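You operate a simulated robot arm through the tools that you are given. There is no shell and no other tool. Be economical: measure what you need, move in short steps, check, and stop when the job is done.

The job below is to be done with a simulated robot arm. You get a single attempt, and the scene is never put back.

Task
Fit the black sleeve on the sleeve post and clamp it down.
Fine: sleeve down to the foot, collar on top of it, then swing the post clamp shut.

Only the result counts: the job must be done as asked and must still hold three seconds after the hand-in. Knocking over, shifting, dropping, spilling or breaking anything else fails it.

Robot
A 6-joint arm with a two-finger parallel gripper, fixed in place. Base frame: the origin is at the foot of the arm, x ahead of it, y to its left, z up; the work surface is at about z = 0. Units: m, rad, N and s.
With the tool pointing down near the work surface it reaches from about 0.14 to 0.58 m from the base axis. Its first joint turns from -1.152 to 1.152 rad. Payload 2.1 kg.
The TCP is the grasp point between the finger pads, 0.03 m short of the fingertips. In the tool frame z runs along the fingers and y along their closing line. Largest opening 0.094 m; finger width 0.028, thickness 0.01; the body of the gripper, 0.05 by 0.096 m, starts 0.055 m behind the TCP.
Orientation is that of the tool frame in the base frame, as [roll, pitch, yaw] about the fixed x, y, z axes, in that order (R = Rz(yaw) Ry(pitch) Rx(roll)). With the fingers straight down and closing along the base's y, the tool's x points along the base's -x, its y along +y and its z along -z.

Tools
- The arm moves only by the tool nudge_tool. Its argument "moves" is a list of rows, each a list of 3 entries, a list of its own where there are three numbers: the turn, a rotation vector about the tool's x, y, z in rad, then the shift along the tool's x, y, z in m, then the opening, from 0 (shut) to 1 (fully open). In form: [[[rx, ry, rz], [dx, dy, dz], grip], ...]. A call has 1 to 20 rows; each row shifts and turns the commanded pose from where the row before left it, along the tool's axes as they then stand. A row lasts 0.2 s, in which the tool goes at most 0.05 m and 0.15 rad; a call with a longer step from one row to the next is refused whole, and so is a gripper value outside its range. A pose out of reach is approached as far as the arm can. The call stops where the force on the tool passes 80 N (or 10 N more than at its start, if that is more) or the arm is blocked; 0.2 s more then pass. The fingers move at their own pace (about 0.072 m/s each) and stop on an object; they squeeze with about 36 N. The grip force told is the motor's: it shows also when the fingers shut on nothing. Time passes only in rows, and 0.2 s behind the last, so rows that do not move let the fingers close. The reply holds the time, the measured pose of the TCP, the force on the tool along the base axes, the opening and the grip force, in the units named above and with some noise.
- Cameras (640 x 400 px; columns grow to the right, rows downward): "scene" is fixed at [0.0645, -0.3745, 0.4991]; the picture's right is [0.71, -0.70, 0.00], its down [-0.30, -0.31, -0.90] and it looks along [0.63, 0.64, -0.43] (base axes); focal length 224 px, centre (320, 200). "wrist" rides on the gripper at [-0.037, 0, -0.058] in the tool frame; the picture's right is [0.00, -1.00, 0.00], its down [0.97, 0.00, -0.24] and it looks along [0.24, 0.00, 0.97] (tool axes); focal length 218 px, centre (320, 200).
- snapshot(camera): a new picture of that camera. No time passes.
- pixel_to_xyz(camera, pixels): for up to 12 pixels [column, row] of the newest picture of that camera ("zoom" is the newest enlarged one), the place [x, y, z] in the base frame of the surface seen there, good to about 0.002 m. No time passes.
- close_up(camera, box): a new picture of the part [left, top, right, bottom] of that camera's present view, enlarged. No time passes.
- hand_in(): hands the job in; it is judged then, once.

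Go step by step. Measure first, check grasps and placings, and put right what went wrong. The budget is 80 turns and 38 pictures, counting those below and the enlarged ones. Unless the task says otherwise, let go and move clear before handing in, and close with one line.

The tools are called after "Emit:" by a JSON object that holds its "name" and its "arguments". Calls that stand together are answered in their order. nudge_tool: Moves the arm, as the interface text tells. Its arguments: {"type":"object","properties":{"moves":{"type":"array","items":{"type":"array"}}},"required":["moves"]} The other tools are called the same way: snapshot (camera) takes a picture; pixel_to_xyz (camera, pixels) gives the place of the surface under pixels of a picture; close_up (camera, box) takes an enlarged picture of a part of a camera's view; hand_in () hands the job in.

At the start:

```text
time_s: 0.0
position: [0.2791, -0.073, 0.4523]
tool_rot: [3.141, 0.001, 3.141]
force: [-0.5, 0.5, -0.5]
gripper_width: 0.0942
grip_force: 0.0
```

scene: 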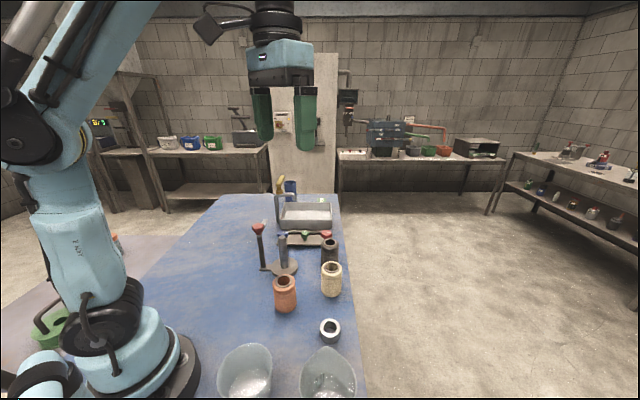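
wrist: 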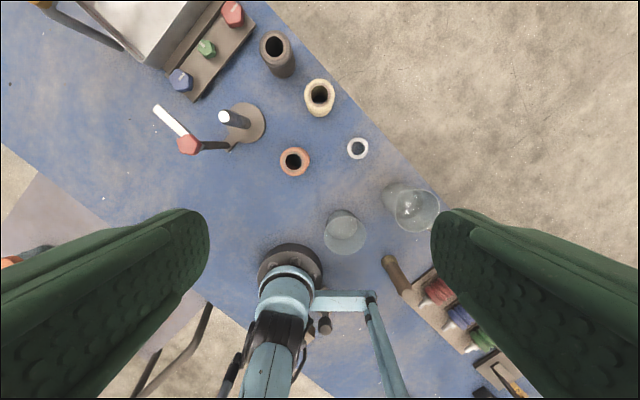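

The pictures show a post with a clamp near scene (283,255), a black sleeve near (330,250), two other sleeves and a pale ring (330,330). I'll zoom in to identify them.

Emit:
{"name": "close_up", "arguments": {"camera": "scene", "box": [230, 200, 370, 350]}}

Emit:
{"name": "close_up", "arguments": {"camera": "wrist", "box": [140, 0, 400, 190]}}

```text
2.67 times, centred on (300, 275) of scene
```

zoom: 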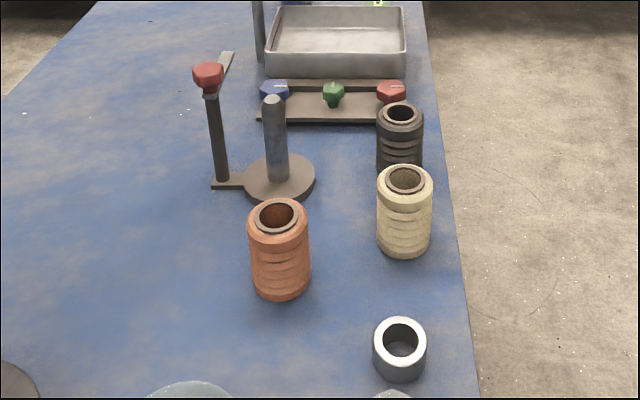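

```text
2.11 times, centred on (270, 95) of wrist
```

zoom: 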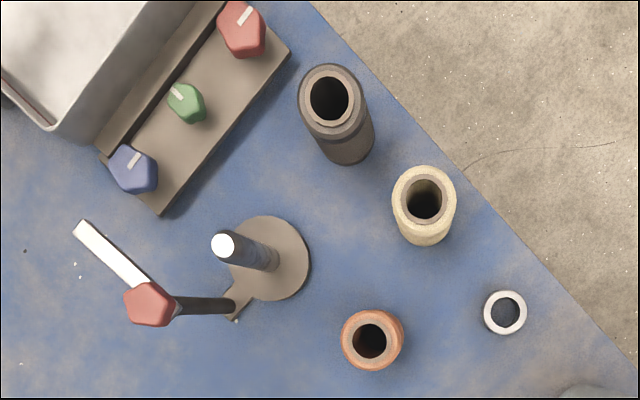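

The black sleeve sits at zoom (330,100), the post at (225,245), the clamp knob at (150,305) with its arm pointing away, and the collar at (505,312). Now I'll measure them.

Emit:
{"name": "pixel_to_xyz", "arguments": {"camera": "zoom", "pixels": [[304, 97], [358, 97], [330, 69], [330, 123], [224, 245], [290, 265], [150, 305], [80, 228], [486, 312], [523, 312], [505, 294], [505, 331]]}}

Emit:
{"name": "pixel_to_xyz", "arguments": {"camera": "scene", "pixels": [[330, 262], [330, 243], [283, 238], [284, 268], [257, 228], [259, 250], [314, 262], [265, 268], [330, 343], [285, 308], [330, 290], [316, 225]]}}

Emit:
{"name": "pixel_to_xyz", "arguments": {"camera": "wrist", "pixels": [[261, 50], [291, 50], [276, 33], [276, 60], [307, 95], [332, 95], [282, 161], [308, 161], [160, 110], [185, 132], [262, 130], [230, 150]]}}

```text
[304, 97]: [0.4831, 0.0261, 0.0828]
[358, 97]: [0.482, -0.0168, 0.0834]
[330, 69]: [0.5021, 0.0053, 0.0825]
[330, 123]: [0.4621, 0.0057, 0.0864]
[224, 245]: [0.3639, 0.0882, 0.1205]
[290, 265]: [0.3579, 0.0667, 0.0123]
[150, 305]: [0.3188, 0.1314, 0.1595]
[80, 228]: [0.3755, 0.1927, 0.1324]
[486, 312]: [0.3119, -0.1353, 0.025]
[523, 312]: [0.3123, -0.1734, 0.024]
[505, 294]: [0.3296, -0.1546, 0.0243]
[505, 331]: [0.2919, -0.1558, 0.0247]
```

```text
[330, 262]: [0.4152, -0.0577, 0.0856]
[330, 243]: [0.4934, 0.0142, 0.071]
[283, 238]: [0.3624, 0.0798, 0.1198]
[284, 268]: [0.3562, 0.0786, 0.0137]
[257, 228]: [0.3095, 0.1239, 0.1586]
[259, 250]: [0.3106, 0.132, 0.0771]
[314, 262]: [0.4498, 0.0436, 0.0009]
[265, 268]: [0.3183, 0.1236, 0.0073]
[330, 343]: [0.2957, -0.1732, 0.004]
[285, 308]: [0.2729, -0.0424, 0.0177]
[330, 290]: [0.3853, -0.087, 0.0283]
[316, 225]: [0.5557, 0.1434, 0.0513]
```

```text
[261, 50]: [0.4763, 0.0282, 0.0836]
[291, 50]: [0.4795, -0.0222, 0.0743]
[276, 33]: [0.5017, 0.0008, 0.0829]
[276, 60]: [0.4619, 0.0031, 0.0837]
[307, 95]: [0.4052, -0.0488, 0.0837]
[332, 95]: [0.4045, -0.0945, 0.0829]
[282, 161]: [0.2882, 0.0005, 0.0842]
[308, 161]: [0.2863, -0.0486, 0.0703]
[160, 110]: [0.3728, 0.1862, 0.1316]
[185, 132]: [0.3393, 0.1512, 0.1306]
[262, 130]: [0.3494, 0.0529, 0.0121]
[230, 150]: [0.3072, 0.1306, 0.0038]
```

Sleeve centre is about (0.482, 0.005), top about z 0.086. The post is near (0.361, 0.080), with its top at 0.12 and foot at 0.013. The clamp pillar is near (0.31, 0.129), with its arm at z 0.13, about 90° open. I'll move above the sleeve and turn the gripper 45° so its narrow side faces the clamp later.

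Emit:
{"name": "nudge_tool", "arguments": {"moves": [[[0, 0, 0], [-0.029, 0.0111, 0.0286], 1], [[0, 0, 0], [-0.029, 0.0111, 0.0286], 1], [[0, 0, 0], [-0.029, 0.0111, 0.0286], 1], [[0, 0, 0], [-0.029, 0.0111, 0.0286], 1], [[0, 0, 0], [-0.029, 0.0111, 0.0286], 1], [[0, 0, 0], [-0.029, 0.0111, 0.0286], 1], [[0, 0, 0], [-0.029, 0.0111, 0.0286], 1], [[0, 0, 0.1309], [0, 0, 0], 1], [[0, 0, 0.1309], [0, 0, 0], 1], [[0, 0, 0.1309], [0, 0, 0], 1], [[0, 0, 0.1309], [0, 0, 0], 1], [[0, 0, 0.1309], [0, 0, 0], 1], [[0, 0, 0.1309], [0, 0, 0], 1], [[0, 0, 0], [0, 0, 0], 1]]}}

Emit:
{"name": "snapshot", "arguments": {"camera": "wrist"}}

```text
time_s: 3.0
position: [0.482, 0.0037, 0.2517]
tool_rot: [-3.141, 0.0, 2.354]
force: [-0.2, -0.7, -0.3]
gripper_width: 0.0939
grip_force: 0.1
```

```text
33 pictures are left
```

wrist: 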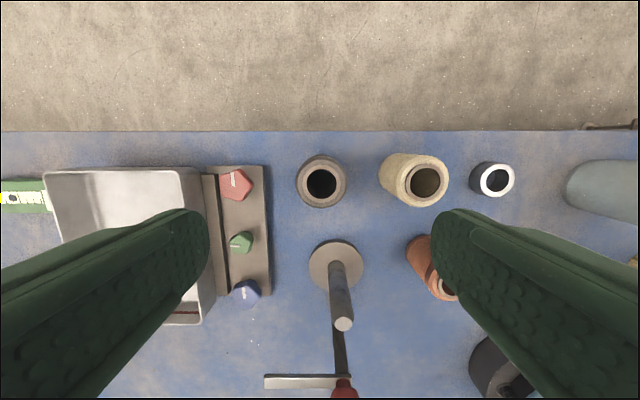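

The sleeve bore is at wrist (321,184), almost exactly under the TCP. I'll measure its rim, the post top at (344,324) and the nearby panel.

Emit:
{"name": "close_up", "arguments": {"camera": "wrist", "box": [280, 140, 376, 340]}}

Emit:
{"name": "pixel_to_xyz", "arguments": {"camera": "wrist", "pixels": [[303, 184], [338, 184], [321, 165], [321, 201], [337, 324], [352, 324], [344, 317], [344, 330], [310, 267], [363, 267], [262, 185], [238, 185]]}}

```text
2.00 times, centred on (328, 240) of wrist
```

zoom: 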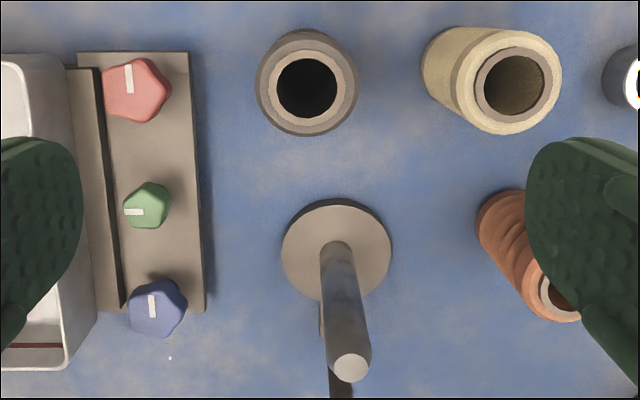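

```text
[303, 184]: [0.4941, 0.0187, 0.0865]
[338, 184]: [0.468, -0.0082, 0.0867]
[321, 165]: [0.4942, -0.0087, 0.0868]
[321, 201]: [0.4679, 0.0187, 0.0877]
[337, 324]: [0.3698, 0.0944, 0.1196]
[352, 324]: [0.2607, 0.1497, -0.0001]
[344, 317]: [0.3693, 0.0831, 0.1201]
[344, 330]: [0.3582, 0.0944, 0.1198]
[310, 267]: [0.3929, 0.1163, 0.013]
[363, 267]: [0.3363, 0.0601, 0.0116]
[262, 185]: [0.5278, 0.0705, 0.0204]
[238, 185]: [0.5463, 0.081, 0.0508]
```

The sleeve centre is (0.481, 0.005), rim z 0.087, and the post is at (0.364, 0.0885). The bore is about 10 mm wider than the post. I'll descend to grip the sleeve at z 0.07.

Emit:
{"name": "nudge_tool", "arguments": {"moves": [[[0, 0, 0], [0.0016, 0, 0.035], 1], [[0, 0, 0], [0, 0, 0.035], 1], [[0, 0, 0], [0, 0, 0.035], 1], [[0, 0, 0], [0, 0, 0.035], 1], [[0, 0, 0], [0, 0, 0.025], 1], [[0, 0, 0], [0, 0, 0.0165], 1], [[0, 0, 0], [0, 0, 0], 1]]}}

Emit:
{"name": "snapshot", "arguments": {"camera": "wrist"}}

```text
time_s: 4.6
position: [0.4809, 0.0048, 0.0706]
tool_rot: [3.141, -0.001, 2.357]
force: [1.1, -0.6, 0.0]
gripper_width: 0.0938
grip_force: 0.0
```

```text
31 pictures are left
```

wrist: 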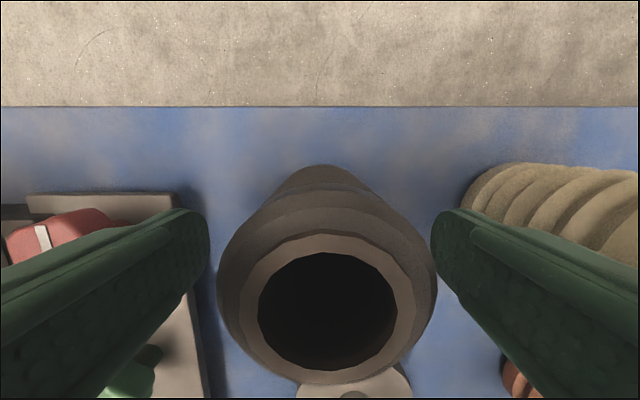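

The sleeve is between the fingers (bore at about (327,312)), with clear space either side. Closing and lifting a little.

Emit:
{"name": "nudge_tool", "arguments": {"moves": [[[0, 0, 0], [0, 0, 0], 0.3], [[0, 0, 0], [0, 0, 0], 0], [[0, 0, 0], [0, 0, 0], 0], [[0, 0, 0], [0, 0, 0], 0], [[0, 0, 0], [0, 0, -0.01], 0], [[0, 0, 0], [0, 0, -0.03], 0], [[0, 0, 0], [0, 0, -0.04], 0], [[0, 0, 0], [0, 0, -0.04], 0], [[0, 0, 0], [0, 0, -0.02], 0], [[0, 0, 0], [0, 0, 0], 0]]}}

Emit:
{"name": "snapshot", "arguments": {"camera": "scene"}}

Emit:
{"name": "snapshot", "arguments": {"camera": "wrist"}}

```text
time_s: 6.8
position: [0.4817, 0.0059, 0.2108]
tool_rot: [3.142, 0.002, 2.356]
force: [-0.2, -1.2, -1.1]
gripper_width: 0.0552
grip_force: 36.2
```

```text
30 pictures are left
```

scene: 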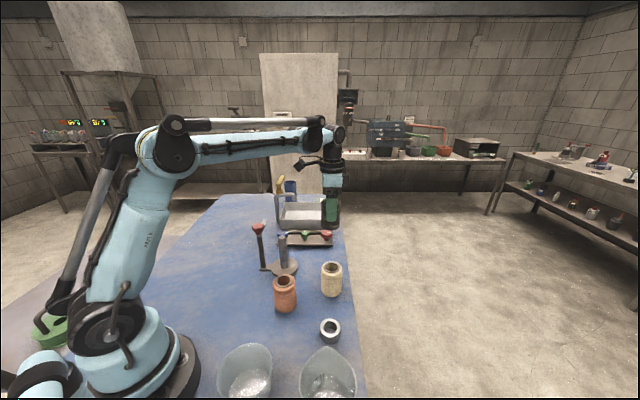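

```text
29 pictures are left
```

wrist: 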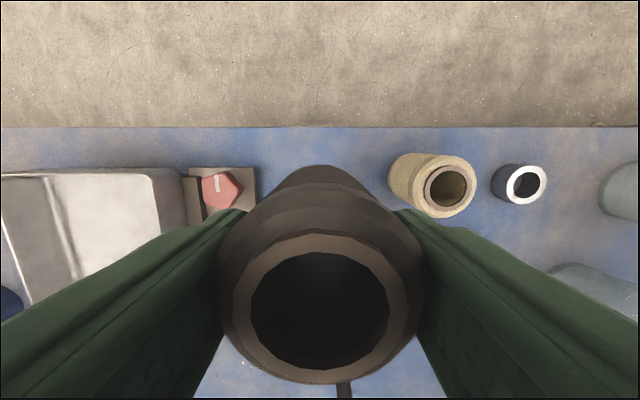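

The sleeve is gripped at 0.055 m. I'll measure where its rim sits relative to the TCP.

Emit:
{"name": "pixel_to_xyz", "arguments": {"camera": "wrist", "pixels": [[242, 312], [398, 312], [320, 244], [320, 375]]}}

```text
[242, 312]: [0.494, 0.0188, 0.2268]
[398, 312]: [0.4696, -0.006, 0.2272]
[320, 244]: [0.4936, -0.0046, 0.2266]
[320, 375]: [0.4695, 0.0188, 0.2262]
```

The held sleeve is centred at (0.4816, 0.0066) with its bottom at about z 0.14. I'll move it over the post and check.

Emit:
{"name": "nudge_tool", "arguments": {"moves": [[[0, 0, 0], [0.0282, -0.00504, -0.004], 0], [[0, 0, 0], [0.0282, -0.00504, 0], 0], [[0, 0, 0], [0.0282, -0.00504, 0], 0], [[0, 0, 0], [0.0282, -0.00504, 0], 0], [[0, 0, 0], [0.0283, -0.00504, 0], 0], [[0, 0, 0], [0, 0, 0], 0], [[0, 0, 0], [0, 0, 0], 0]]}}

Emit:
{"name": "close_up", "arguments": {"camera": "scene", "box": [230, 160, 370, 310]}}

Emit:
{"name": "snapshot", "arguments": {"camera": "wrist"}}

```text
time_s: 8.4
position: [0.3649, 0.0875, 0.2141]
tool_rot: [3.142, -0.002, 2.356]
force: [-0.6, 0.1, -0.6]
gripper_width: 0.0553
grip_force: 35.7
```

```text
2.67 times, centred on (300, 235) of scene
```

zoom: 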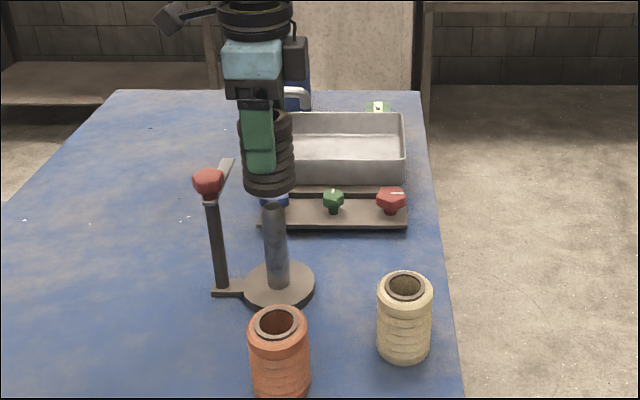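

```text
27 pictures are left
```

wrist: 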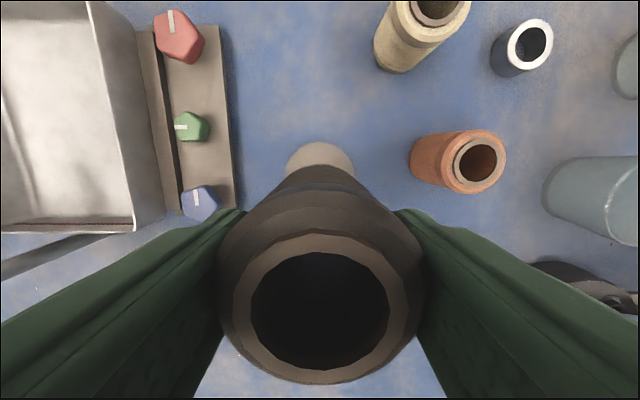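

In the zoom the sleeve bottom (269,190) sits over the post top (273,205), within clearance and about 2 mm off at most. I'll lower it slowly with a 1 mm correction.

Emit:
{"name": "nudge_tool", "arguments": {"moves": [[[0, 0, 0], [-0.0012, 0, 0.01], 0], [[0, 0, 0], [0, 0, 0.008], 0], [[0, 0, 0], [0, 0, 0.006], 0], [[0, 0, 0], [0, 0, 0.006], 0], [[0, 0, 0], [0, 0, 0.006], 0], [[0, 0, 0], [0, 0, 0.006], 0], [[0, 0, 0], [0, 0, 0], 0]]}}

Emit:
{"name": "close_up", "arguments": {"camera": "scene", "box": [230, 180, 350, 300]}}

Emit:
{"name": "snapshot", "arguments": {"camera": "wrist"}}

```text
time_s: 10.0
position: [0.3647, 0.088, 0.1717]
tool_rot: [3.141, 0.0, 2.356]
force: [0.7, -0.3, -0.6]
gripper_width: 0.0549
grip_force: 36.2
```

```text
3.33 times, centred on (290, 240) of scene
```

zoom: 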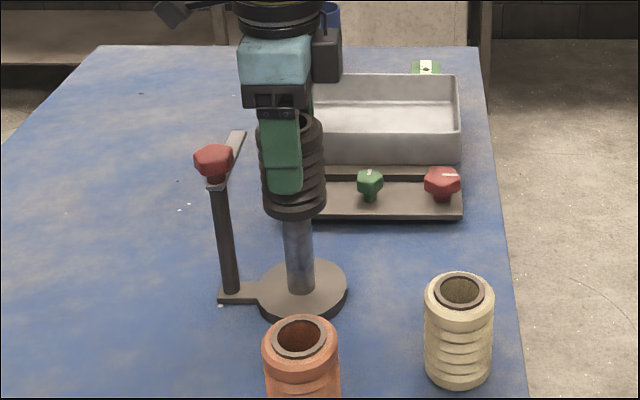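

```text
25 pictures are left
```

wrist: 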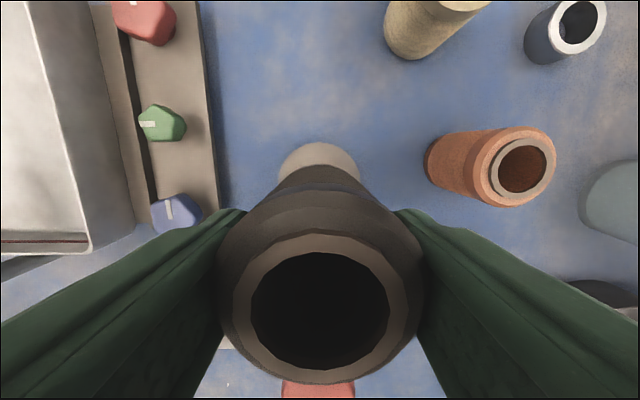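

The sleeve has passed over the post tip with no contact force (bottom z about 0.102). Continuing down.

Emit:
{"name": "nudge_tool", "arguments": {"moves": [[[0, 0, 0], [0, 0, 0.01], 0], [[0, 0, 0], [0, 0, 0.01], 0], [[0, 0, 0], [0, 0, 0.01], 0], [[0, 0, 0], [0, 0, 0.01], 0], [[0, 0, 0], [0, 0, 0.01], 0], [[0, 0, 0], [0, 0, 0.01], 0], [[0, 0, 0], [0, 0, 0.01], 0], [[0, 0, 0], [0, 0, 0.01], 0], [[0, 0, 0], [0, 0, 0.005], 0], [[0, 0, 0], [0, 0, 0.002], 0], [[0, 0, 0], [0, 0, 0], 0]]}}

Emit:
{"name": "snapshot", "arguments": {"camera": "wrist"}}

Emit:
{"name": "close_up", "arguments": {"camera": "scene", "box": [230, 200, 350, 320]}}

```text
time_s: 12.4
position: [0.3648, 0.0858, 0.0847]
tool_rot: [3.141, 0.001, 2.357]
force: [0.4, 0.2, -1.8]
gripper_width: 0.055
grip_force: 36.4
```

```text
24 pictures are left
```

wrist: 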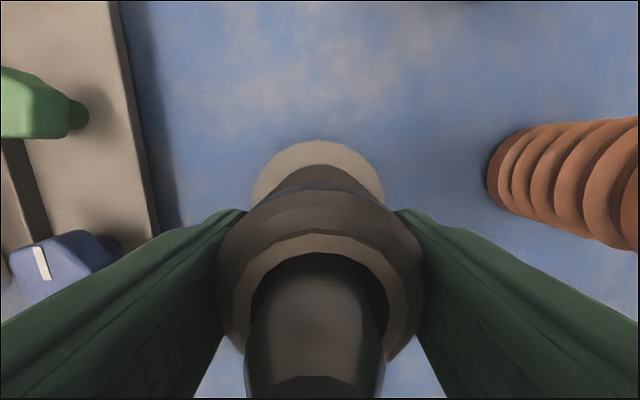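

```text
3.33 times, centred on (290, 260) of scene
```

zoom: 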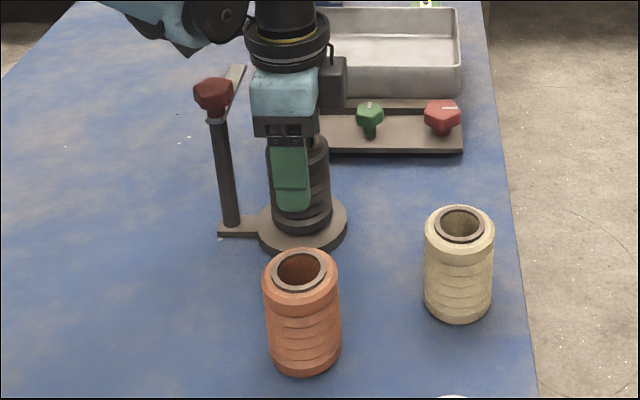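

The post shows up inside the bore (wrist (315,330)) and the sleeve is almost at the foot. I'll lower a few mm more until contact.

Emit:
{"name": "nudge_tool", "arguments": {"moves": [[[0, 0, 0], [0, 0, 0.001], 0], [[0, 0, 0], [0, 0, 0.001], 0], [[0, 0, 0], [0, 0, 0.001], 0], [[0, 0, 0], [0, 0, 0], 0]]}}

```text
time_s: 13.4
position: [0.3649, 0.0863, 0.0827]
tool_rot: [3.141, 0.0, 2.356]
force: [-0.1, 0.5, -1.5]
gripper_width: 0.0553
grip_force: 35.5
```

No contact force yet; two more small steps.

Emit:
{"name": "nudge_tool", "arguments": {"moves": [[[0, 0, 0], [0, 0, 0.001], 0], [[0, 0, 0], [0, 0, 0], 0], [[0, 0, 0], [0, 0, 0.001], 0], [[0, 0, 0], [0, 0, 0], 0]]}}

```text
time_s: 14.4
position: [0.3652, 0.0868, 0.0805]
tool_rot: [3.139, 0.001, 2.356]
force: [2.1, 1.3, 19.1]
gripper_width: 0.0551
grip_force: 36.2
```

Contact at 19 N, so the sleeve is on the foot. I'll back off slightly, release and rise straight up.

Emit:
{"name": "nudge_tool", "arguments": {"moves": [[[0, 0, 0], [0, 0, -0.001], 0], [[0, 0, 0], [0, 0, 0], 0.8], [[0, 0, 0], [0, 0, 0], 0.8], [[0, 0, 0], [0, 0, 0], 0.8], [[0, 0, 0], [0, 0, -0.02], 0.8], [[0, 0, 0], [0, 0, -0.04], 0.8], [[0, 0, 0], [0, 0, -0.04], 0.8], [[0, 0, 0], [0, 0, -0.04], 0.8], [[0, 0, 0], [0, 0, -0.03], 0.8], [[0, 0, 0], [0, 0, 0], 0.8]]}}

Emit:
{"name": "snapshot", "arguments": {"camera": "wrist"}}

Emit:
{"name": "close_up", "arguments": {"camera": "scene", "box": [230, 200, 370, 350]}}

```text
time_s: 16.6
position: [0.3649, 0.0862, 0.2501]
tool_rot: [-3.141, 0.0, 2.355]
force: [-0.8, 0.1, 0.3]
gripper_width: 0.0749
grip_force: 0.0
```

```text
22 pictures are left
```

wrist: 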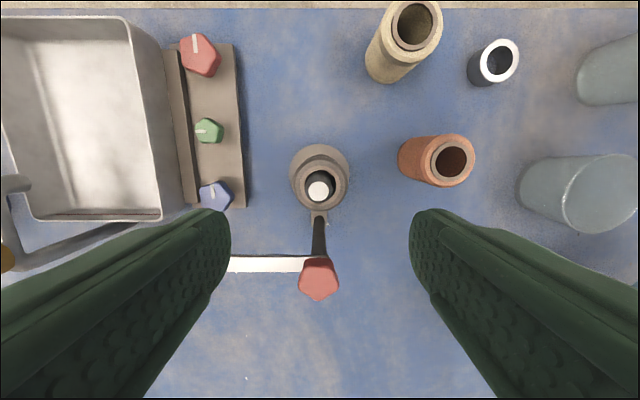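

```text
2.67 times, centred on (300, 275) of scene
```

zoom: 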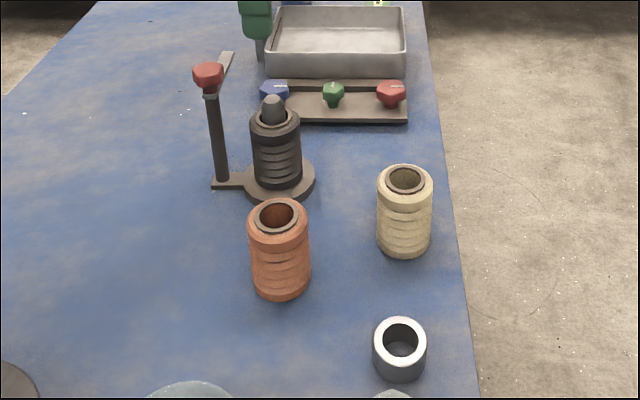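

The sleeve stands on the post. Now I'll measure the post tip (318,190), sleeve rim, clamp arm and knob, and collar (498,60).

Emit:
{"name": "pixel_to_xyz", "arguments": {"camera": "wrist", "pixels": [[310, 190], [327, 190], [318, 182], [318, 198], [342, 185], [318, 208], [318, 278], [270, 258], [270, 269], [235, 264], [318, 255], [319, 168]]}}

Emit:
{"name": "pixel_to_xyz", "arguments": {"camera": "scene", "pixels": [[330, 343], [330, 322], [322, 328], [337, 328]]}}

```text
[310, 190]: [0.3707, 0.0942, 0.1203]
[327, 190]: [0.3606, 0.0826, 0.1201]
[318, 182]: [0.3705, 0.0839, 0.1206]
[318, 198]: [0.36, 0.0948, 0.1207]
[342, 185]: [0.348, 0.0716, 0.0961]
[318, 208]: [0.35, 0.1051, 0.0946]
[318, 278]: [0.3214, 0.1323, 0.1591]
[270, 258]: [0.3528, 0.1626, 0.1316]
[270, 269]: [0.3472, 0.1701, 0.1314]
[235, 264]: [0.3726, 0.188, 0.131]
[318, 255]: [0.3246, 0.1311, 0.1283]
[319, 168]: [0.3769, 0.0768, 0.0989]
```

```text
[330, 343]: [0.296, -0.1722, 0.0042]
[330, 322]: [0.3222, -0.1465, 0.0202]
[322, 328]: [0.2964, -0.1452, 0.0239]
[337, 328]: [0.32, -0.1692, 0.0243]
```

The post is at (0.3655, 0.0889) with the tip at 0.1205, and the sleeve rim is at 0.097. The collar is near (0.311, -0.155), top 0.0245. Moving above the collar.

Emit:
{"name": "nudge_tool", "arguments": {"moves": [[[0, 0, 0], [-0.0189, -0.0298, 0], 0.8], [[0, 0, 0], [-0.0189, -0.0298, 0], 0.8], [[0, 0, 0], [-0.0189, -0.0298, 0], 0.8], [[0, 0, 0], [-0.0189, -0.0298, 0], 0.8], [[0, 0, 0], [-0.0189, -0.0298, 0], 0.8], [[0, 0, 0], [-0.0189, -0.0298, 0], 0.8], [[0, 0, 0], [-0.0188, -0.0298, 0], 0.8], [[0, 0, 0], [0, 0, 0.04], 0.8], [[0, 0, 0], [0, 0, 0.04], 0.8], [[0, 0, 0], [0, 0, 0.02], 0.8], [[0, 0, 0], [0, 0, 0], 0.8]]}}

Emit:
{"name": "snapshot", "arguments": {"camera": "wrist"}}

```text
time_s: 19.0
position: [0.3116, -0.1542, 0.1505]
tool_rot: [3.141, 0.0, 2.354]
force: [-0.1, -0.2, -0.2]
gripper_width: 0.0753
grip_force: 0.0
```

```text
20 pictures are left
```

wrist: 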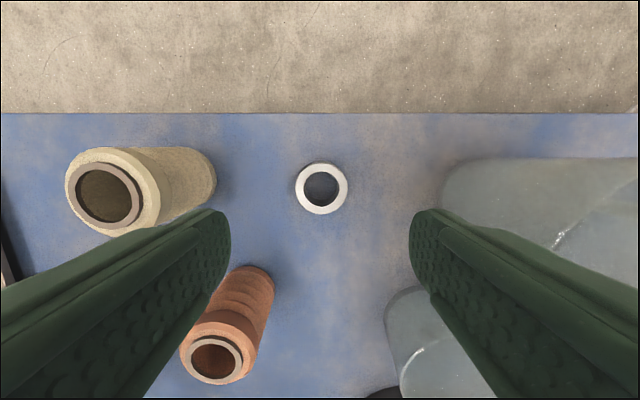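

The collar is at (321,188), nearly under the TCP, with both beakers well outside the fingers. Measuring its rim.

Emit:
{"name": "pixel_to_xyz", "arguments": {"camera": "wrist", "pixels": [[298, 189], [344, 189], [321, 166], [321, 211], [321, 190]]}}

```text
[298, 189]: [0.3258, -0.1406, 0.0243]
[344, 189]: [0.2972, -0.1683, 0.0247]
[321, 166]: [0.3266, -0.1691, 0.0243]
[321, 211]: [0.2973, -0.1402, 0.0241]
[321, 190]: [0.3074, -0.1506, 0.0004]
```

Collar centre is (0.3117, -0.1546), which matches the TCP. Descending to z 0.033, closing, and lifting.

Emit:
{"name": "nudge_tool", "arguments": {"moves": [[[0, 0, 0], [0, 0, 0.04], 0.8], [[0, 0, 0], [0, 0, 0.04], 0.8], [[0, 0, 0], [0, 0, 0.025], 0.8], [[0, 0, 0], [0, 0, 0.0125], 0.8], [[0, 0, 0], [0, 0, 0], 0.8], [[0, 0, 0], [0, 0, 0], 0], [[0, 0, 0], [0, 0, 0], 0], [[0, 0, 0], [0, 0, 0], 0], [[0, 0, 0], [0, 0, 0], 0]]}}

```text
time_s: 21.0
position: [0.3108, -0.1546, 0.0334]
tool_rot: [-3.141, 0.0, 2.357]
force: [-0.9, 0.8, -0.3]
gripper_width: 0.0453
grip_force: 35.8
```

Gripped at 0.045 m. Lifting.

Emit:
{"name": "nudge_tool", "arguments": {"moves": [[[0, 0, 0], [0, 0, -0.01], 0], [[0, 0, 0], [0, 0, -0.03], 0], [[0, 0, 0], [0, 0, -0.04], 0], [[0, 0, 0], [0, 0, -0.04], 0], [[0, 0, 0], [0, 0, -0.04], 0], [[0, 0, 0], [0, 0, -0.04], 0], [[0, 0, 0], [0, 0, 0], 0]]}}

Emit:
{"name": "snapshot", "arguments": {"camera": "wrist"}}

```text
time_s: 22.6
position: [0.3106, -0.1542, 0.2339]
tool_rot: [3.141, 0.0, 2.356]
force: [-0.6, 0.2, -2.0]
gripper_width: 0.045
grip_force: 35.3
```

```text
19 pictures are left
```

wrist: 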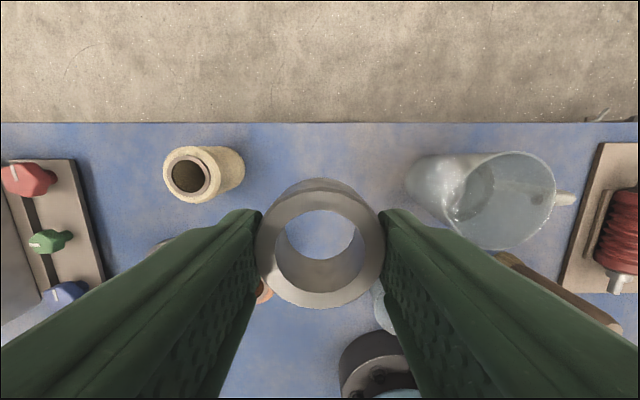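

Emit:
{"name": "pixel_to_xyz", "arguments": {"camera": "wrist", "pixels": [[266, 250], [373, 250], [320, 201], [320, 300]]}}

```text
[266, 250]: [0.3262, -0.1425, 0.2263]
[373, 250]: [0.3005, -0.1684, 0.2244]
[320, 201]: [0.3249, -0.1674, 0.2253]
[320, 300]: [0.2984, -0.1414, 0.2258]
```

The collar is level in the grip, centred at about (0.312, -0.1547), bottom z 0.201. Carrying it over the post.

Emit:
{"name": "nudge_tool", "arguments": {"moves": [[[0, 0, 0], [0.0192, 0.03, 0], 0], [[0, 0, 0], [0.0192, 0.03, 0], 0], [[0, 0, 0], [0.0192, 0.03, 0], 0], [[0, 0, 0], [0.0192, 0.03, 0], 0], [[0, 0, 0], [0.0192, 0.03, 0], 0], [[0, 0, 0], [0.0192, 0.03, 0], 0], [[0, 0, 0], [0.0192, 0.03, 0], 0], [[0, 0, 0], [0, 0, 0.03], 0], [[0, 0, 0], [0, 0, 0.025], 0], [[0, 0, 0], [0, 0, 0], 0], [[0, 0, 0], [0, 0, 0], 0]]}}

Emit:
{"name": "snapshot", "arguments": {"camera": "wrist"}}

Emit:
{"name": "close_up", "arguments": {"camera": "scene", "box": [230, 180, 350, 300]}}

```text
time_s: 25.0
position: [0.3639, 0.0887, 0.1786]
tool_rot: [-3.141, 0.0, 2.357]
force: [0.4, 0.3, -1.6]
gripper_width: 0.0452
grip_force: 36.2
```

```text
18 pictures are left
```

wrist: 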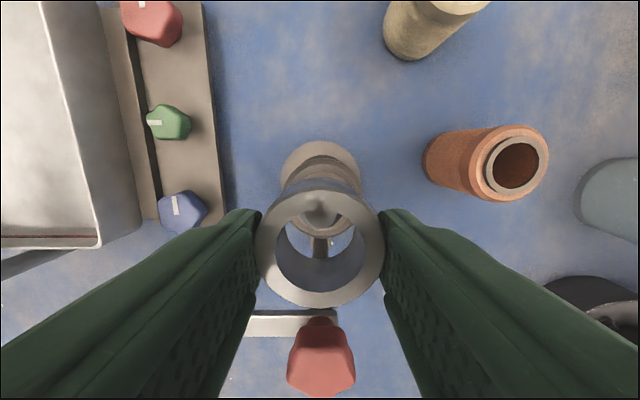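

```text
3.33 times, centred on (290, 240) of scene
```

zoom: 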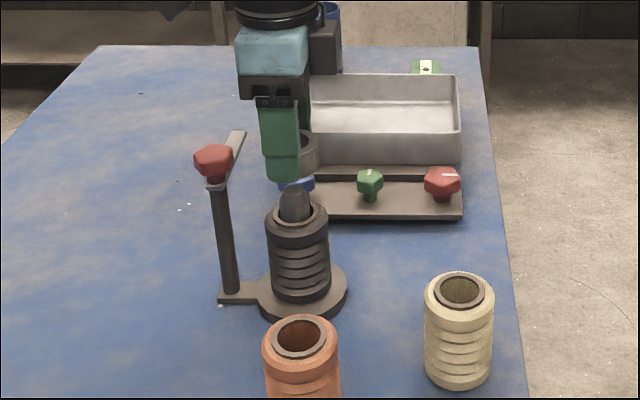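

The post tip (319,210) is aligned in column with the collar centre (320,250), and the bottom is at about 0.146. Lowering towards the sleeve rim.

Emit:
{"name": "nudge_tool", "arguments": {"moves": [[[0, 0, 0], [0, 0, 0.01], 0], [[0, 0, 0], [0, 0, 0.008], 0], [[0, 0, 0], [0, 0, 0.006], 0], [[0, 0, 0], [0, 0, 0.006], 0], [[0, 0, 0], [0, 0, 0.006], 0], [[0, 0, 0], [0, 0, 0.004], 0], [[0, 0, 0], [0, 0, 0.002], 0], [[0, 0, 0], [0, 0, 0], 0]]}}

Emit:
{"name": "snapshot", "arguments": {"camera": "wrist"}}

```text
time_s: 26.8
position: [0.3635, 0.0903, 0.1366]
tool_rot: [3.141, 0.0, 2.357]
force: [0.2, 0.0, -2.4]
gripper_width: 0.0451
grip_force: 36.5
```

```text
16 pictures are left
```

wrist: 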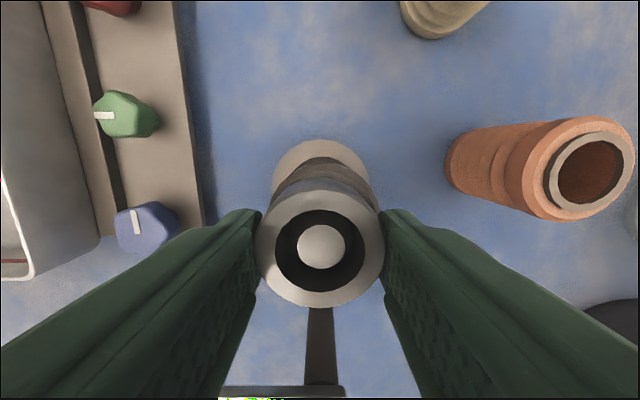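

The post tip (320,247) is centred in the collar bore. Lowering the last millimetres to contact.

Emit:
{"name": "nudge_tool", "arguments": {"moves": [[[0, 0, 0], [0, 0, 0.002], 0], [[0, 0, 0], [0, 0, 0.001], 0], [[0, 0, 0], [0, 0, 0.001], 0], [[0, 0, 0], [0, 0, 0.001], 0], [[0, 0, 0], [0, 0, 0], 0]]}}

```text
time_s: 28.0
position: [0.3634, 0.0882, 0.1318]
tool_rot: [-3.141, -0.001, 2.355]
force: [-2.3, -0.8, 14.5]
gripper_width: 0.045
grip_force: 35.7
```

Contact at 14.5 N, so the collar is on the sleeve rim. Releasing and rising clear.

Emit:
{"name": "nudge_tool", "arguments": {"moves": [[[0, 0, 0], [0, 0, 0], 0.8], [[0, 0, 0], [0, 0, 0], 0.8], [[0, 0, 0], [0, 0, 0], 0.8], [[0, 0, 0], [0, 0, -0.01], 0.8], [[0, 0, 0], [0, 0, -0.03], 0.8], [[0, 0, 0], [0, 0, -0.04], 0.8], [[0, 0, 0], [0, 0, -0.04], 0.8], [[0, 0, 0], [0, 0, 0], 0.8]]}}

Emit:
{"name": "snapshot", "arguments": {"camera": "wrist"}}

Emit:
{"name": "close_up", "arguments": {"camera": "scene", "box": [230, 200, 340, 300]}}

```text
time_s: 29.8
position: [0.3624, 0.0896, 0.2516]
tool_rot: [-3.141, 0.001, 2.356]
force: [-0.1, -0.4, 0.4]
gripper_width: 0.0753
grip_force: 0.0
```

```text
15 pictures are left
```

wrist: 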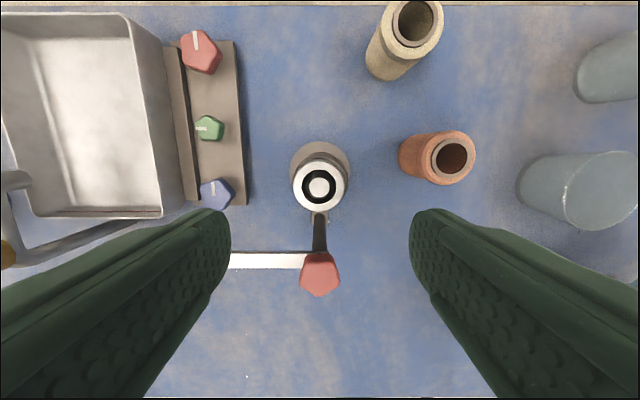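

```text
4.00 times, centred on (285, 250) of scene
```

zoom: 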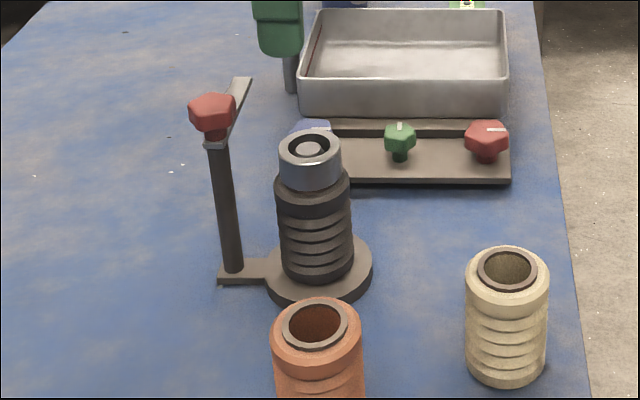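

The collar sits on the sleeve around the post. Now I'll measure the collar top, knob and clamp arm for the swing.

Emit:
{"name": "pixel_to_xyz", "arguments": {"camera": "wrist", "pixels": [[297, 186], [342, 186], [319, 165], [319, 207], [318, 186], [319, 275], [300, 260], [270, 254], [270, 266], [240, 261], [320, 230]]}}

Emit:
{"name": "pixel_to_xyz", "arguments": {"camera": "zoom", "pixels": [[212, 143], [218, 148], [235, 90], [236, 112], [240, 105], [228, 160], [245, 82], [230, 270], [210, 135], [245, 95], [192, 110], [234, 110]]}}

```text
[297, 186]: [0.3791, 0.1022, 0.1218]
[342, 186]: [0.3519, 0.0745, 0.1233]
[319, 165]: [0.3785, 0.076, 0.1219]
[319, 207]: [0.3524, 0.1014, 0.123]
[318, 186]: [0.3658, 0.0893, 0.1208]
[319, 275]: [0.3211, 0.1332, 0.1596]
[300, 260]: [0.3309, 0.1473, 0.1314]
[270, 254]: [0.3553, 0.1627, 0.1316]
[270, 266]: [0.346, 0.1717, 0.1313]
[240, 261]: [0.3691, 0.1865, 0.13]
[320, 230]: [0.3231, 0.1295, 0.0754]
```

```text
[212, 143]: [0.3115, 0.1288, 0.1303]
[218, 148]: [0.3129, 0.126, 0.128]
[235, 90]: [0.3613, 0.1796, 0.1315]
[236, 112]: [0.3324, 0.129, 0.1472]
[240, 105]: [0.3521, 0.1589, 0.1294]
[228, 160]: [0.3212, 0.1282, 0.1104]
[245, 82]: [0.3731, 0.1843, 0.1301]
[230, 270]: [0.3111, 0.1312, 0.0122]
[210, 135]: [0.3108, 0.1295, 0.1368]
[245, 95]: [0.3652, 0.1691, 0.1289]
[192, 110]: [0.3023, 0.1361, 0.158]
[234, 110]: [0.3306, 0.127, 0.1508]
```

Collar top z is about 0.1225, and the clamp arm top is 0.1313. The pivot is at (0.321, 0.133), and the post is 0.063 m from it, 90° round clockwise from the arm. I'll shut the fingers, go behind the arm and lower the tips to z 0.1265, which is level with the arm but above the collar.

Emit:
{"name": "nudge_tool", "arguments": {"moves": [[[0, 0, 0], [0.025, 0.01665, 0], 0], [[0, 0, 0], [0.025, 0.01665, 0], 0], [[0, 0, 0], [0.025, 0.01665, 0], 0], [[0, 0, 0], [0.025, 0.01665, 0], 0], [[0, 0, 0], [0, 0, 0.03], 0], [[0, 0, 0], [0, 0, 0.03], 0], [[0, 0, 0], [0, 0, 0.025], 0], [[0, 0, 0], [0, 0, 0.0101], 0], [[0, 0, 0], [0, 0, 0], 0]]}}

Emit:
{"name": "snapshot", "arguments": {"camera": "wrist"}}

Emit:
{"name": "close_up", "arguments": {"camera": "scene", "box": [230, 180, 340, 280]}}

```text
time_s: 31.8
position: [0.3407, 0.2074, 0.1556]
tool_rot: [3.142, -0.001, 2.356]
force: [-0.3, 0.5, 0.8]
gripper_width: 0.0
grip_force: 33.3
```

```text
13 pictures are left
```

wrist: 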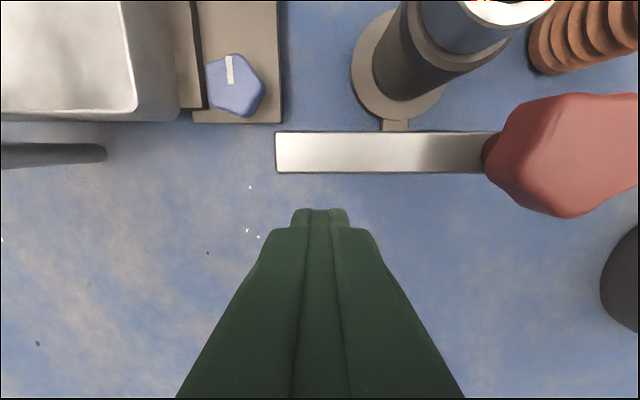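

```text
4.00 times, centred on (285, 230) of scene
```

zoom: 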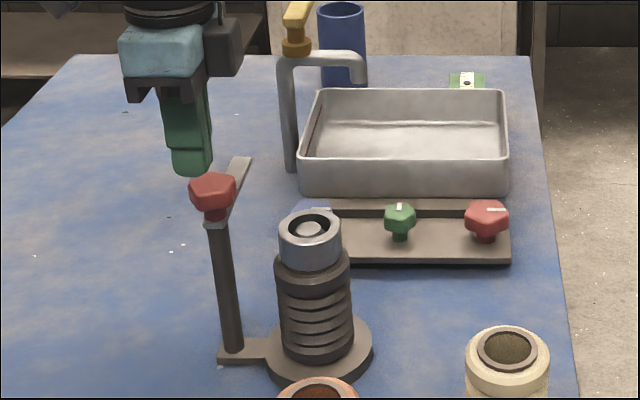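

The closed fingers (320,215) are just behind the arm (spanning (275–490,152)), at the right height. Swinging the arm along its arc to about 30° short of shut.

Emit:
{"name": "nudge_tool", "arguments": {"moves": [[[0, 0, 0], [-0.009, -0.0006, -0.0008], 0], [[0, 0, 0], [-0.009, -0.0006, 0], 0], [[0, 0, 0], [-0.0072, -0.0001, 0], 0], [[0, 0, 0], [-0.0072, -0.0001, 0], 0], [[0, 0, 0], [-0.007, -0.00195, 0], 0], [[0, 0, 0], [-0.007, -0.00195, 0], 0], [[0, 0, 0], [-0.0062, -0.0037, 0], 0], [[0, 0, 0], [-0.0062, -0.0037, 0], 0], [[0, 0, 0], [-0.005, -0.0052, 0], 0], [[0, 0, 0], [-0.005, -0.0052, 0], 0], [[0, 0, 0], [0, 0, 0], 0]]}}

Emit:
{"name": "snapshot", "arguments": {"camera": "wrist"}}

Emit:
{"name": "close_up", "arguments": {"camera": "scene", "box": [230, 180, 340, 280]}}

```text
time_s: 34.2
position: [0.3728, 0.1425, 0.1578]
tool_rot: [-3.14, -0.001, 2.356]
force: [-0.6, -0.1, 0.6]
gripper_width: 0.0
grip_force: 33.2
```

```text
11 pictures are left
```

wrist: 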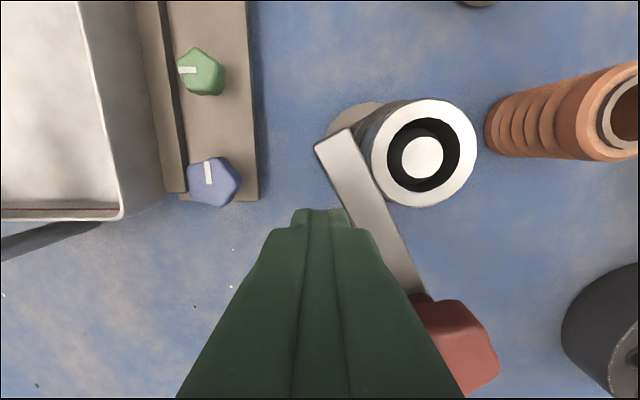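

```text
4.00 times, centred on (285, 230) of scene
```

zoom: 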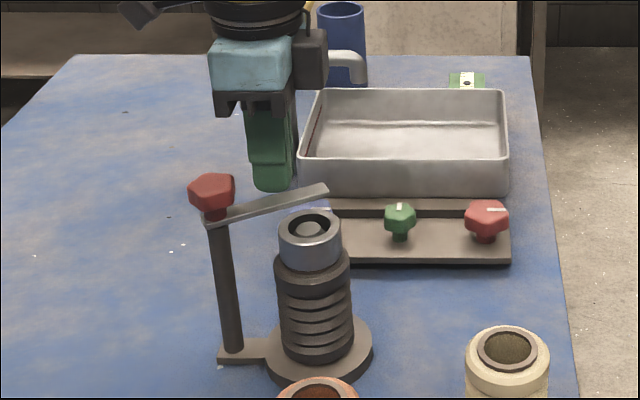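

The arm swings freely and is now about 30° short, above the collar level. Completing the arc.

Emit:
{"name": "nudge_tool", "arguments": {"moves": [[[0, 0, 0], [-0.0037, -0.0063, 0], 0], [[0, 0, 0], [-0.0037, -0.0063, 0], 0], [[0, 0, 0], [-0.0012, -0.0047, 0], 0], [[0, 0, 0], [-0.0012, -0.0047, 0], 0], [[0, 0, 0], [-0.0012, -0.0046, 0], 0], [[0, 0, 0], [0, 0, 0], 0]]}}

Emit:
{"name": "close_up", "arguments": {"camera": "scene", "box": [230, 180, 340, 280]}}

Emit:
{"name": "snapshot", "arguments": {"camera": "wrist"}}

```text
time_s: 35.6
position: [0.3622, 0.1158, 0.1571]
tool_rot: [3.141, 0.001, 2.358]
force: [-0.5, -0.4, -0.3]
gripper_width: 0.0001
grip_force: 33.3
```

```text
4.00 times, centred on (285, 230) of scene
```

zoom: 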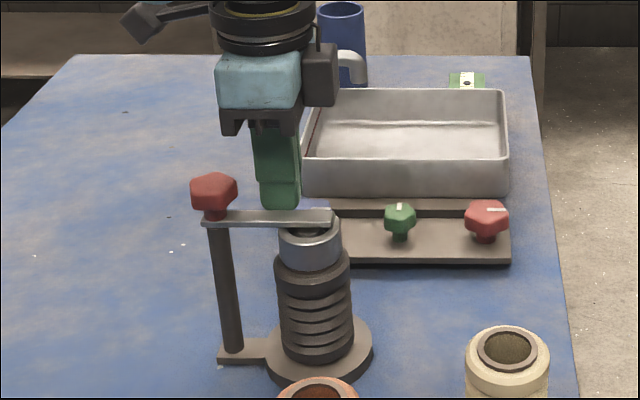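

```text
8 pictures are left
```

wrist: 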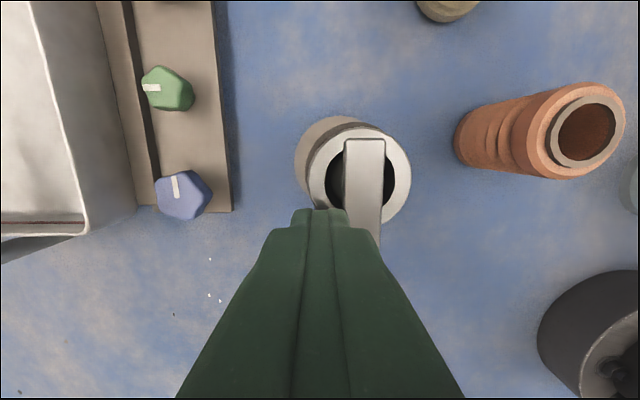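

The arm now lies across the collar: arm at wrist column 364, collar centre about 359, which lines up once perspective is allowed for. I'll back away sideways, rise clear and check.

Emit:
{"name": "nudge_tool", "arguments": {"moves": [[[0, 0, 0], [0, 0.01, 0], 0], [[0, 0, 0], [0, 0.01, 0], 0], [[0, 0, 0], [0, 0, -0.03], 0], [[0, 0, 0], [0, 0, -0.04], 0], [[0, 0, 0], [-0.02, -0.02, -0.03], 0], [[0, 0, 0], [-0.02, -0.015, 0], 0], [[0, 0, 0], [0, 0, 0], 0]]}}

Emit:
{"name": "snapshot", "arguments": {"camera": "wrist"}}

Emit:
{"name": "close_up", "arguments": {"camera": "scene", "box": [230, 200, 340, 300]}}

```text
time_s: 37.2
position: [0.3796, 0.0755, 0.2576]
tool_rot: [-3.14, 0.001, 2.356]
force: [0.0, 0.3, 0.1]
gripper_width: 0.0
grip_force: 32.9
```

```text
7 pictures are left
```

wrist: 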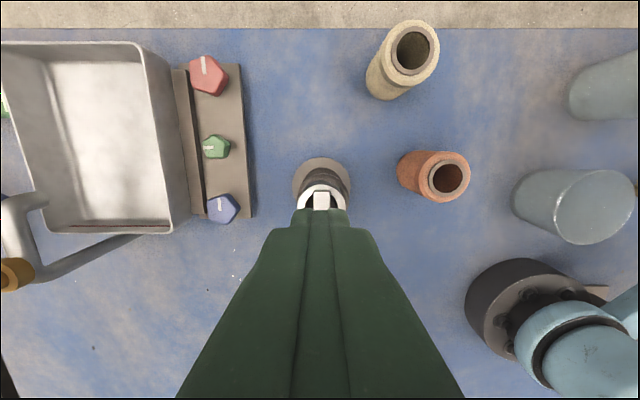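

```text
4.00 times, centred on (285, 250) of scene
```

zoom: 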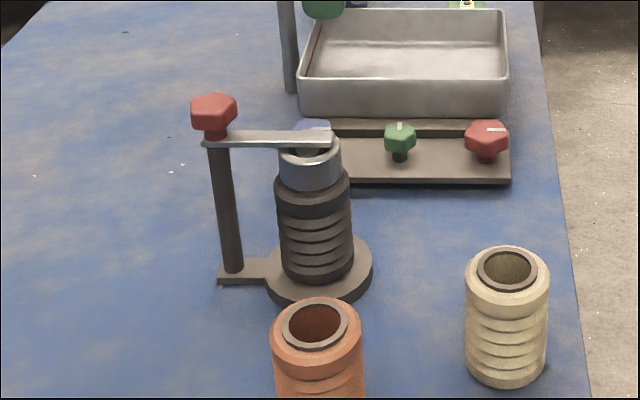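

Sleeve, collar and clamp arm are stacked as asked: the arm (wrist 321,200) is centred on the collar (322,195), and the gripper is clear. Handing in.

Emit:
{"name": "hand_in", "arguments": {}}

```text
The job is handed in.
```

I fitted the black sleeve down to the foot of the post, set the collar on top and swung the post clamp shut over it. The final pictures show the clamp arm centred on the collar; the hand-in was accepted with no verdict shown.
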